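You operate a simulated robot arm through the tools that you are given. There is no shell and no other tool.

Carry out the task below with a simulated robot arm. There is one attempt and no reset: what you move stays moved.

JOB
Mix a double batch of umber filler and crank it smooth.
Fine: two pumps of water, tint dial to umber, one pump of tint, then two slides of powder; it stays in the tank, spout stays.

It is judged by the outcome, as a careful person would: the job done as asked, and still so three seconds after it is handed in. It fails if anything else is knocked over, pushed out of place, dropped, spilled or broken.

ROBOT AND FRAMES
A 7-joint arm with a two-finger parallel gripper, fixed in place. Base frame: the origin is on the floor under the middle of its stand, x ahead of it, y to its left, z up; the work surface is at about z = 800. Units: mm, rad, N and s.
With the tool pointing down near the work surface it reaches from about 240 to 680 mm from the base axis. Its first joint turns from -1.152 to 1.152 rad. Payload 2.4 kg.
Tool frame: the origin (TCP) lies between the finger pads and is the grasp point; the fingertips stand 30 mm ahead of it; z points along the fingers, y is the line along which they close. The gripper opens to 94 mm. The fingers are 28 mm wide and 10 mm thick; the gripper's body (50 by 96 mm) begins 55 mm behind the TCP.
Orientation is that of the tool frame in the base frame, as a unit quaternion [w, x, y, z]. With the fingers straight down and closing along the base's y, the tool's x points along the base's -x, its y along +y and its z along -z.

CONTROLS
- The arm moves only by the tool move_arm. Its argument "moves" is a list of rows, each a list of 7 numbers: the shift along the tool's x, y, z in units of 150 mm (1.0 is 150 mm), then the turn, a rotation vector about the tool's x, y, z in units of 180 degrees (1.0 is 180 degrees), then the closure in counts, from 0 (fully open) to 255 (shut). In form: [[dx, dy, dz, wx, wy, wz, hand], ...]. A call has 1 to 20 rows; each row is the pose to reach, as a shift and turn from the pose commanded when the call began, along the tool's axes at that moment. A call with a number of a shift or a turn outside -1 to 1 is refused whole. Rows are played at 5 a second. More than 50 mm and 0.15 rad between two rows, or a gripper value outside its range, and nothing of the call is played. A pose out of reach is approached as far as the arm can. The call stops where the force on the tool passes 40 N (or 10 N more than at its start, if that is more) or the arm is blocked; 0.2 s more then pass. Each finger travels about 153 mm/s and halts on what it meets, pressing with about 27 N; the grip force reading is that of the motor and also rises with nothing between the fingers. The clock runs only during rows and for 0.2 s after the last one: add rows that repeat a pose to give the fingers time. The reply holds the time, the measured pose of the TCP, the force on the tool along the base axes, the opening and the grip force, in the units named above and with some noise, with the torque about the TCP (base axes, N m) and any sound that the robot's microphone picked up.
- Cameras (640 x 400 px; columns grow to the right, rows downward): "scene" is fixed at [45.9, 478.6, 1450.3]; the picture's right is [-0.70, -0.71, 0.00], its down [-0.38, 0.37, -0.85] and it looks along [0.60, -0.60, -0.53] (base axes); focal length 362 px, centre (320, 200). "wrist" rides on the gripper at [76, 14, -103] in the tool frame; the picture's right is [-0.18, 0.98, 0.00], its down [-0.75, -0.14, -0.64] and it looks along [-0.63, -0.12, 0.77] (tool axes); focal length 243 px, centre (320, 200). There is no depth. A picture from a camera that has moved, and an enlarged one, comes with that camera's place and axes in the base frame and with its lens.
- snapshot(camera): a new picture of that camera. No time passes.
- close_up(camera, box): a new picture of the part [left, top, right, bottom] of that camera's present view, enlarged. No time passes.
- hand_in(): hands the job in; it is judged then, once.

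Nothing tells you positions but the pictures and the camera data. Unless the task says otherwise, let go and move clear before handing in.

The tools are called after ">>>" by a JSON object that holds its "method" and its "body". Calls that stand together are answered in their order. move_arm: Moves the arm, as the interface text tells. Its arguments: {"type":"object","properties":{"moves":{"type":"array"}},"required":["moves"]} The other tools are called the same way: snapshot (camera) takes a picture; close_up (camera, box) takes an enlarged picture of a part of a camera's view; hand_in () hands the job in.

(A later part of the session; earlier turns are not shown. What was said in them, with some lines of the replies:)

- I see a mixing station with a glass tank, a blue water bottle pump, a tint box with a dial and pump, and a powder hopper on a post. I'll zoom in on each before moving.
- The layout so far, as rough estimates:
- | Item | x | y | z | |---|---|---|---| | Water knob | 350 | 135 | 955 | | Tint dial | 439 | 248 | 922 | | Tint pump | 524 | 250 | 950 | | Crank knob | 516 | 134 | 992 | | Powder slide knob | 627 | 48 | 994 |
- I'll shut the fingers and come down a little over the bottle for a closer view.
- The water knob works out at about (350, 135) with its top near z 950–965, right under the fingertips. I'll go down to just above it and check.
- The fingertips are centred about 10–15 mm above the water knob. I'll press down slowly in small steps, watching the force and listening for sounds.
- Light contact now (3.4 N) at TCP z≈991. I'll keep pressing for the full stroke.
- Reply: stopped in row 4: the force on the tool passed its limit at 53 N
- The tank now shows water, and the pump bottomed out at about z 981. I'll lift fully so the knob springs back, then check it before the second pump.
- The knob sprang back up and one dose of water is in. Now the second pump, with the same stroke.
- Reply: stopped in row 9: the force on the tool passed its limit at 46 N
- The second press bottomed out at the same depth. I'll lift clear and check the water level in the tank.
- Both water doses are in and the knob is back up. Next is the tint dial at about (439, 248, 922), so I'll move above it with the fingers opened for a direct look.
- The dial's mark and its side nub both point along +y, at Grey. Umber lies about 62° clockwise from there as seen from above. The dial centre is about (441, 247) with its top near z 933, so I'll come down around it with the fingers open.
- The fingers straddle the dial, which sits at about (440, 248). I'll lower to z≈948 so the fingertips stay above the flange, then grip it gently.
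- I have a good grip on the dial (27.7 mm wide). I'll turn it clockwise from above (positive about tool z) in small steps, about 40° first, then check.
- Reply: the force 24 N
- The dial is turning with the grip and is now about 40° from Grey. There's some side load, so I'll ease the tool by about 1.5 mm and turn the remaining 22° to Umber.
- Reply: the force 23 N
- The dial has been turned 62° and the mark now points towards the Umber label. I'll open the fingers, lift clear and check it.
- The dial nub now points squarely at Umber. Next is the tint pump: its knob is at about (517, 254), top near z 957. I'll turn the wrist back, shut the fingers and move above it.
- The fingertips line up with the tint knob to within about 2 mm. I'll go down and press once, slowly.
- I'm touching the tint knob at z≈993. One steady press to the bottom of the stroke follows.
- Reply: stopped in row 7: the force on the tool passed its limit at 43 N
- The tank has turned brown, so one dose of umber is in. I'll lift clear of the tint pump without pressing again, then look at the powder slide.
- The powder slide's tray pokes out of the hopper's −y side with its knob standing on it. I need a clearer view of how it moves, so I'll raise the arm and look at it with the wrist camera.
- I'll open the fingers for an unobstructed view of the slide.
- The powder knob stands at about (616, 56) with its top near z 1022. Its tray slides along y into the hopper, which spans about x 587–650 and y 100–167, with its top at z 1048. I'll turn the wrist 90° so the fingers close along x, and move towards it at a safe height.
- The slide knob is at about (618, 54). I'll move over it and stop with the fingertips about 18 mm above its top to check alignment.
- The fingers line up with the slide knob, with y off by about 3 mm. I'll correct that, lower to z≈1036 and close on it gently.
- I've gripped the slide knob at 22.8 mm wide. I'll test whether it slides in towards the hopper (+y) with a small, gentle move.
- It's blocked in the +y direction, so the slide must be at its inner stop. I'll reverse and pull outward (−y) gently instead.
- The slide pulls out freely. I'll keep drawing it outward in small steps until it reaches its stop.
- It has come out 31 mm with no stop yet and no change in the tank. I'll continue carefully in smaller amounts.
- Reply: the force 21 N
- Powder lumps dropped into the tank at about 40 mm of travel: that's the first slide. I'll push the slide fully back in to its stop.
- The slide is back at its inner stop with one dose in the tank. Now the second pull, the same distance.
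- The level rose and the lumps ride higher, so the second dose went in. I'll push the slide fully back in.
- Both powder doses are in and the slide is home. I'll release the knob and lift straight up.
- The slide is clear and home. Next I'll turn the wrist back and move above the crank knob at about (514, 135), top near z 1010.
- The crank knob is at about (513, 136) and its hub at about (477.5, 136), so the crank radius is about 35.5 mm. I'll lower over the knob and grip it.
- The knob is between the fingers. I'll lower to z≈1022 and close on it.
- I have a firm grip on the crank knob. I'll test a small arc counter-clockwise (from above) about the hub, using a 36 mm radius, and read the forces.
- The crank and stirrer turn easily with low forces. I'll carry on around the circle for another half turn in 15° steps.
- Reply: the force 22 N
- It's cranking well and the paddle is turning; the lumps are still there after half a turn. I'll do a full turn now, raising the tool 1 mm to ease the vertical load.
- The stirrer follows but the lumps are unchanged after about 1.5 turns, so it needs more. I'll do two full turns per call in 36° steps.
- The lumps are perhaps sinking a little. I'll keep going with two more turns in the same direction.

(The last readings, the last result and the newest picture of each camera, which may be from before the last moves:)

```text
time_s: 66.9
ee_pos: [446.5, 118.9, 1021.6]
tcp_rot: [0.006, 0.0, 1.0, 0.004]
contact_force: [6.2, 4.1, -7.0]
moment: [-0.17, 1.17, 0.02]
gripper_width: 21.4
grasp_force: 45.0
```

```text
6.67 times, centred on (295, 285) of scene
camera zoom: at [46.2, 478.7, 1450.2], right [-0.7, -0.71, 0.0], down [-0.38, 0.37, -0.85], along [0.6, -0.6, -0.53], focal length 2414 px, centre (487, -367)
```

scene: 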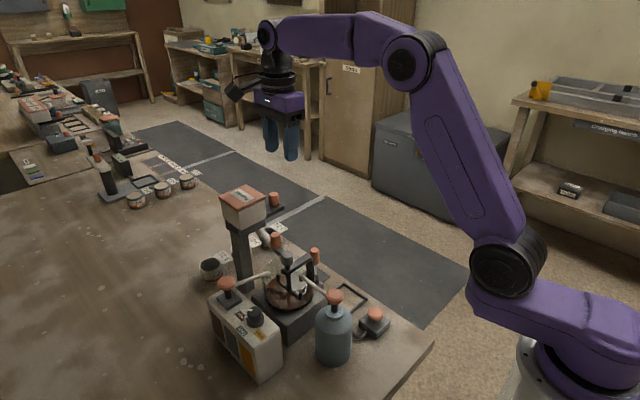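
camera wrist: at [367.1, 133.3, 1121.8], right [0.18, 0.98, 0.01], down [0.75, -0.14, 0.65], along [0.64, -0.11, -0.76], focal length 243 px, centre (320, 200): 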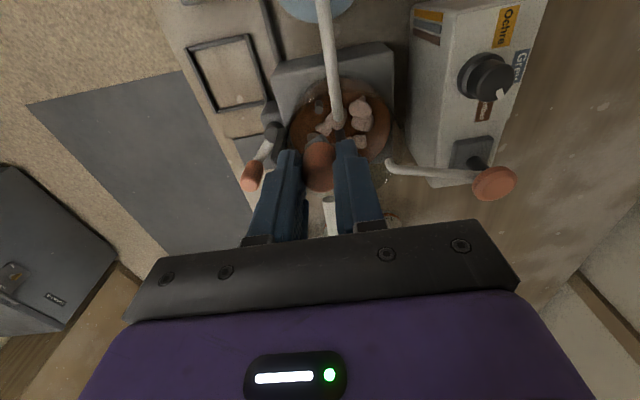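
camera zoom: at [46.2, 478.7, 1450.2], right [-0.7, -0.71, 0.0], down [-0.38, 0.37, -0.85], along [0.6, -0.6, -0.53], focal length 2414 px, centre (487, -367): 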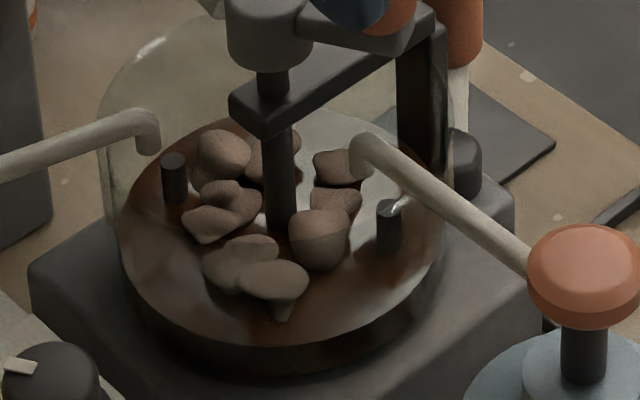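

>>> {"method": "move_arm", "body": {"moves": [[-0.1102, -0.0992, 0, 0, 0, 0, 210], [-0.2577, -0.1147, 0, 0, 0, 0, 210], [-0.3862, -0.0406, 0, 0, 0, 0, 210], [-0.4465, 0.0949, 0, 0, 0, 0, 210], [-0.4157, 0.24, 0, 0, 0, 0, 210], [-0.3054, 0.3392, 0, 0, 0, 0, 210], [-0.1579, 0.3547, 0, 0, 0, 0, 210], [-0.0295, 0.2806, 0, 0, 0, 0, 210], [0.0308, 0.1451, 0, 0, 0, 0, 210], [0, 0, 0, 0, 0, 0, 210], [-0.1102, -0.0992, 0, 0, 0, 0, 210], [-0.2577, -0.1147, 0, 0, 0, 0, 210], [-0.3862, -0.0406, 0, 0, 0, 0, 210], [-0.4465, 0.0949, 0, 0, 0, 0, 210], [-0.4157, 0.24, 0, 0, 0, 0, 210], [-0.3054, 0.3392, 0, 0, 0, 0, 210], [-0.1579, 0.3547, 0, 0, 0, 0, 210], [-0.0295, 0.2806, 0, 0, 0, 0, 210], [0.0308, 0.1451, 0, 0, 0, 0, 210], [0, 0, 0, 0, 0, 0, 210]]}}

>>> {"method": "close_up", "body": {"camera": "scene", "box": [265, 255, 325, 315]}}

>>> {"method": "snapshot", "body": {"camera": "wrist"}}

```text
time_s: 71.1
ee_pos: [445.6, 116.9, 1023.2]
tcp_rot: [0.007, -0.001, 1.0, 0.004]
contact_force: [7.1, 4.9, 7.1]
moment: [-0.16, 1.07, 0.03]
gripper_width: 21.4
grasp_force: 45.1
```

```text
6.67 times, centred on (295, 285) of scene
camera zoom: at [46.0, 478.7, 1450.3], right [-0.7, -0.71, 0.0], down [-0.38, 0.37, -0.85], along [0.6, -0.6, -0.53], focal length 2414 px, centre (487, -367)
```

zoom: 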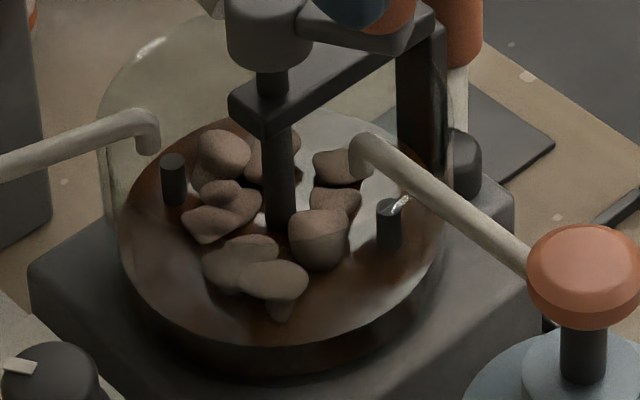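

```text
taken
camera wrist: at [366.4, 131.6, 1123.7], right [0.18, 0.98, 0.01], down [0.75, -0.14, 0.65], along [0.64, -0.11, -0.76], focal length 243 px, centre (320, 200)
```

wrist: 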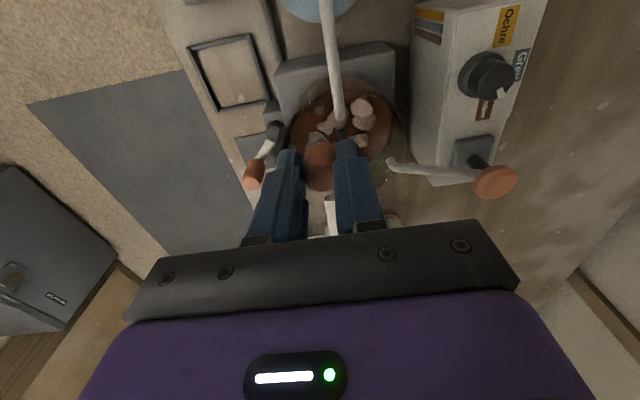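

There's still no change after about 7.5 turns counter-clockwise, so that may be the wrong direction. I'll try clockwise.

>>> {"method": "move_arm", "body": {"moves": [[0.0308, 0.1451, 0, 0, 0, 0, 210], [-0.0295, 0.2806, 0, 0, 0, 0, 210], [-0.1579, 0.3547, 0, 0, 0, 0, 210], [-0.3054, 0.3392, 0, 0, 0, 0, 210], [-0.4157, 0.24, 0, 0, 0, 0, 210], [-0.4465, 0.0949, 0, 0, 0, 0, 210], [-0.3862, -0.0406, 0, 0, 0, 0, 210], [-0.2577, -0.1147, 0, 0, 0, 0, 210], [-0.1102, -0.0992, 0, 0, 0, 0, 210], [0, 0, 0, 0, 0, 0, 210], [0.0308, 0.1451, 0, 0, 0, 0, 210], [-0.0295, 0.2806, 0, 0, 0, 0, 210], [-0.1579, 0.3547, 0, 0, 0, 0, 210], [-0.3054, 0.3392, 0, 0, 0, 0, 210], [-0.4157, 0.24, 0, 0, 0, 0, 210], [-0.4465, 0.0949, 0, 0, 0, 0, 210], [-0.3862, -0.0406, 0, 0, 0, 0, 210], [-0.2577, -0.1147, 0, 0, 0, 0, 210], [-0.1102, -0.0992, 0, 0, 0, 0, 210], [0, 0, 0, 0, 0, 0, 210]]}}

>>> {"method": "close_up", "body": {"camera": "scene", "box": [265, 255, 325, 315]}}

>>> {"method": "close_up", "body": {"camera": "scene", "box": [200, 180, 360, 320]}}

```text
time_s: 75.3
ee_pos: [443.1, 117.4, 1021.6]
tcp_rot: [0.006, -0.001, 1.0, 0.004]
contact_force: [1.9, 0.8, 11.6]
moment: [-0.26, 1.18, 0.0]
gripper_width: 21.3
grasp_force: 45.6
```

```text
6.67 times, centred on (295, 285) of scene
camera zoom: at [45.8, 478.5, 1450.3], right [-0.7, -0.71, 0.0], down [-0.38, 0.37, -0.85], along [0.6, -0.6, -0.53], focal length 2414 px, centre (487, -367)
```

zoom: 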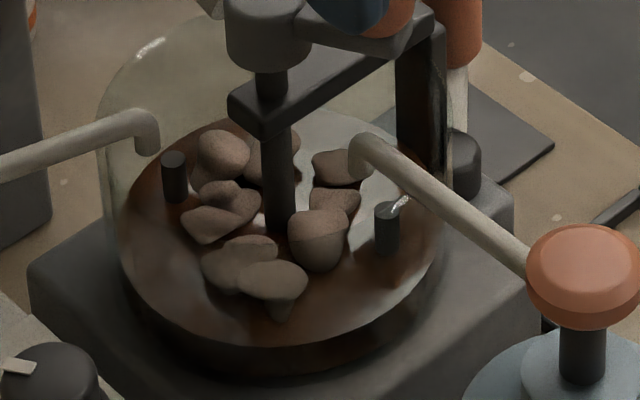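

```text
2.86 times, centred on (280, 250) of scene
camera zoom: at [45.8, 478.5, 1450.3], right [-0.7, -0.71, 0.0], down [-0.38, 0.37, -0.85], along [0.6, -0.6, -0.53], focal length 1034 px, centre (434, 57)
```

zoom: 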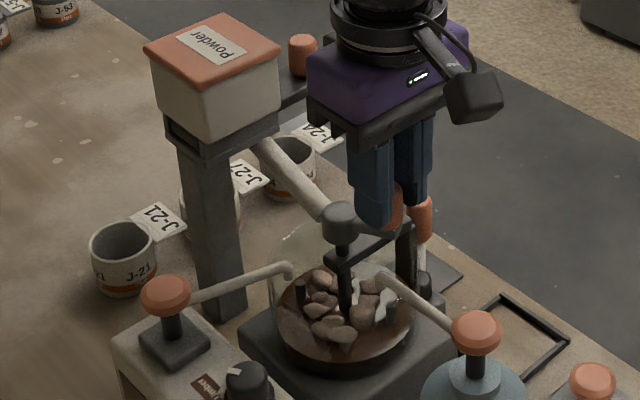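

The lumps persist, so the number of turns may simply need to be higher. I'll continue clockwise for two more turns and watch for any change.

>>> {"method": "move_arm", "body": {"moves": [[0.0308, 0.1451, 0, 0, 0, 0, 210], [-0.0295, 0.2806, 0, 0, 0, 0, 210], [-0.1579, 0.3547, 0, 0, 0, 0, 210], [-0.3054, 0.3392, 0, 0, 0, 0, 210], [-0.4157, 0.24, 0, 0, 0, 0, 210], [-0.4465, 0.0949, 0, 0, 0, 0, 210], [-0.3862, -0.0406, 0, 0, 0, 0, 210], [-0.2577, -0.1147, 0, 0, 0, 0, 210], [-0.1102, -0.0992, 0, 0, 0, 0, 210], [0, 0, 0, 0, 0, 0, 210], [0.0308, 0.1451, 0, 0, 0, 0, 210], [-0.0295, 0.2806, 0, 0, 0, 0, 210], [-0.1579, 0.3547, 0, 0, 0, 0, 210], [-0.3054, 0.3392, 0, 0, 0, 0, 210], [-0.4157, 0.24, 0, 0, 0, 0, 210], [-0.4465, 0.0949, 0, 0, 0, 0, 210], [-0.3862, -0.0406, 0, 0, 0, 0, 210], [-0.2577, -0.1147, 0, 0, 0, 0, 210], [-0.1102, -0.0992, 0, 0, 0, 0, 210], [0, 0, 0, 0, 0, 0, 210]]}}

>>> {"method": "close_up", "body": {"camera": "scene", "box": [265, 255, 325, 315]}}

>>> {"method": "snapshot", "body": {"camera": "scene"}}

```text
time_s: 79.5
ee_pos: [444.4, 119.0, 1019.9]
tcp_rot: [0.003, -0.001, 1.0, 0.003]
contact_force: [4.7, 1.3, -17.6]
moment: [-0.13, 1.14, 0.02]
gripper_width: 21.2
grasp_force: 44.5
```

```text
6.67 times, centred on (295, 285) of scene
camera zoom: at [46.3, 478.7, 1450.2], right [-0.7, -0.71, 0.0], down [-0.38, 0.37, -0.85], along [0.6, -0.6, -0.53], focal length 2414 px, centre (487, -367)
```

zoom: 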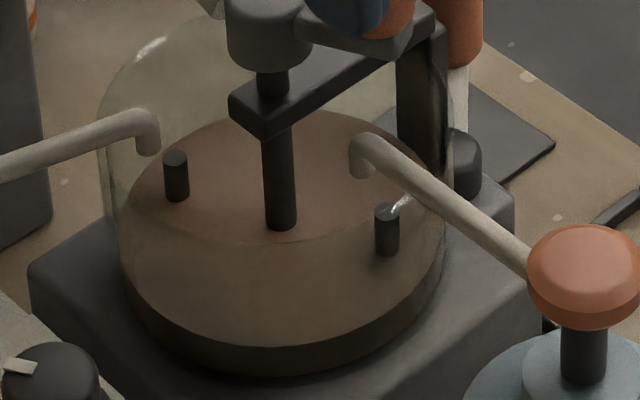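

```text
taken
```

scene: 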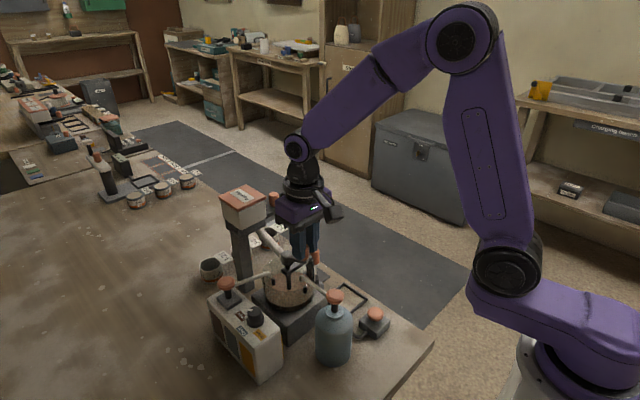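

The lumps are gone and the filler is an even brown: smooth. I'll stop cranking, open the fingers and lift straight up.

>>> {"method": "move_arm", "body": {"moves": [[0, 0, 0, 0, 0, 0, 180], [0, 0, 0, 0, 0, 0, 130], [0, 0, 0, 0, 0, 0, 130], [0, 0, -0.1, 0, 0, 0, 130], [0, 0, -0.3, 0, 0, 0, 130], [0, 0, -0.6, 0, 0, 0, 130], [0, 0, -0.9, 0, 0, 0, 130], [0.2, 0, -0.9, 0, 0, 0, 130], [0.4, 0, -0.9, 0, 0, 0, 130], [0.4, 0, -0.9, 0, 0, 0, 130]]}}

>>> {"method": "snapshot", "body": {"camera": "scene"}}

>>> {"method": "close_up", "body": {"camera": "scene", "box": [190, 170, 410, 380]}}

>>> {"method": "close_up", "body": {"camera": "scene", "box": [265, 235, 345, 315]}}

>>> {"method": "snapshot", "body": {"camera": "wrist"}}

```text
time_s: 81.7
ee_pos: [385.8, 115.8, 1157.2]
tcp_rot: [0.004, 0.001, 1.0, 0.003]
contact_force: [0.2, 0.2, 0.8]
moment: [0.02, -0.01, -0.03]
gripper_width: 46.1
grasp_force: 0.0
```

```text
taken
```

scene: 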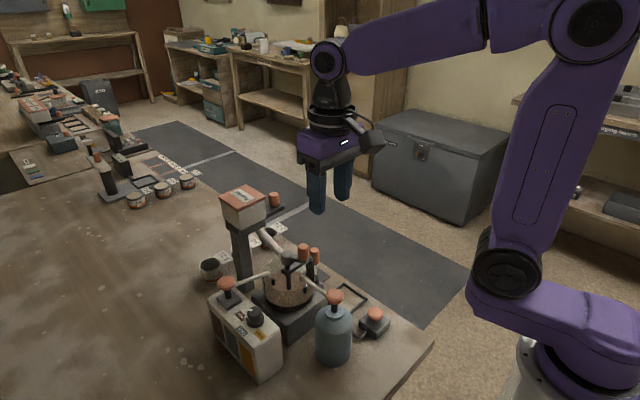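

```text
1.90 times, centred on (300, 275) of scene
camera zoom: at [45.9, 478.6, 1450.3], right [-0.7, -0.71, 0.0], down [-0.38, 0.37, -0.85], along [0.6, -0.6, -0.53], focal length 690 px, centre (358, 57)
```

zoom: 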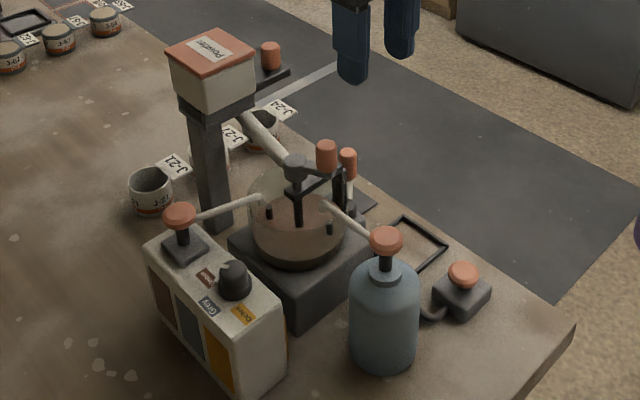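

```text
5.00 times, centred on (305, 275) of scene
camera zoom: at [45.9, 478.6, 1450.3], right [-0.7, -0.71, 0.0], down [-0.38, 0.37, -0.85], along [0.6, -0.6, -0.53], focal length 1810 px, centre (395, -175)
```

zoom: 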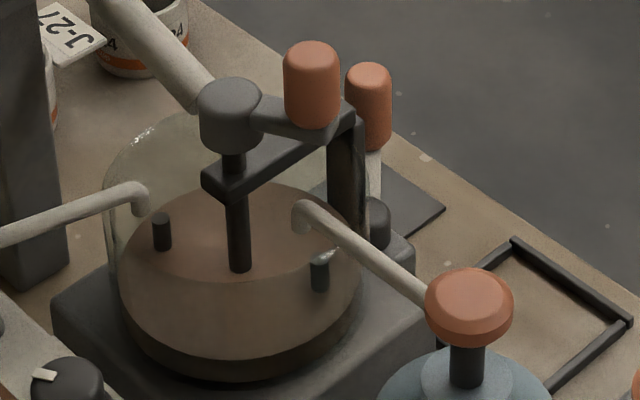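

```text
taken
camera wrist: at [306.7, 129.8, 1259.4], right [0.18, 0.98, 0.01], down [0.75, -0.14, 0.65], along [0.64, -0.11, -0.76], focal length 243 px, centre (320, 200)
```

wrist: 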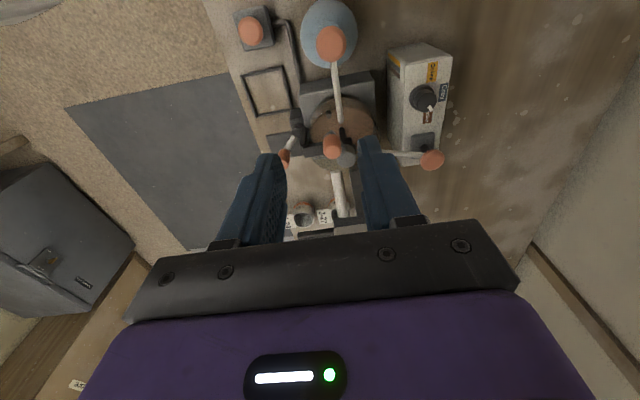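

The filler is a smooth, even umber brown and stays in the tank. The dial points at Umber, the slide is home, both pump knobs are up, and the spout lever and cups are untouched. The arm is clear, so I'm handing in.

>>> {"method": "hand_in", "body": {}}

```text
The job is handed in.
```

The double batch of umber filler is mixed, smooth and sitting in the tank, and I've handed the job in; no verdict has come back.

- **Water:** two pumps, with the knob springing back fully between them.
- **Tint:** I turned the dial from Grey to Umber, then gave one pump. The water turned brown.
- **Powder:** two full slides. Lumps dropped on the first and the level rose again on the second. The slide is pushed back in.
- **Cranking:** it took about 7.5 turns counter-clockwise and then 4 clockwise before the lumps disappeared. I can't tell whether the direction or just the number of turns mattered.

I took the quantities you listed as the total for the double batch, not as amounts to double again. The spout lever, the cups and the separate push-button box were not touched, and the last pictures show nothing moved or spilled.
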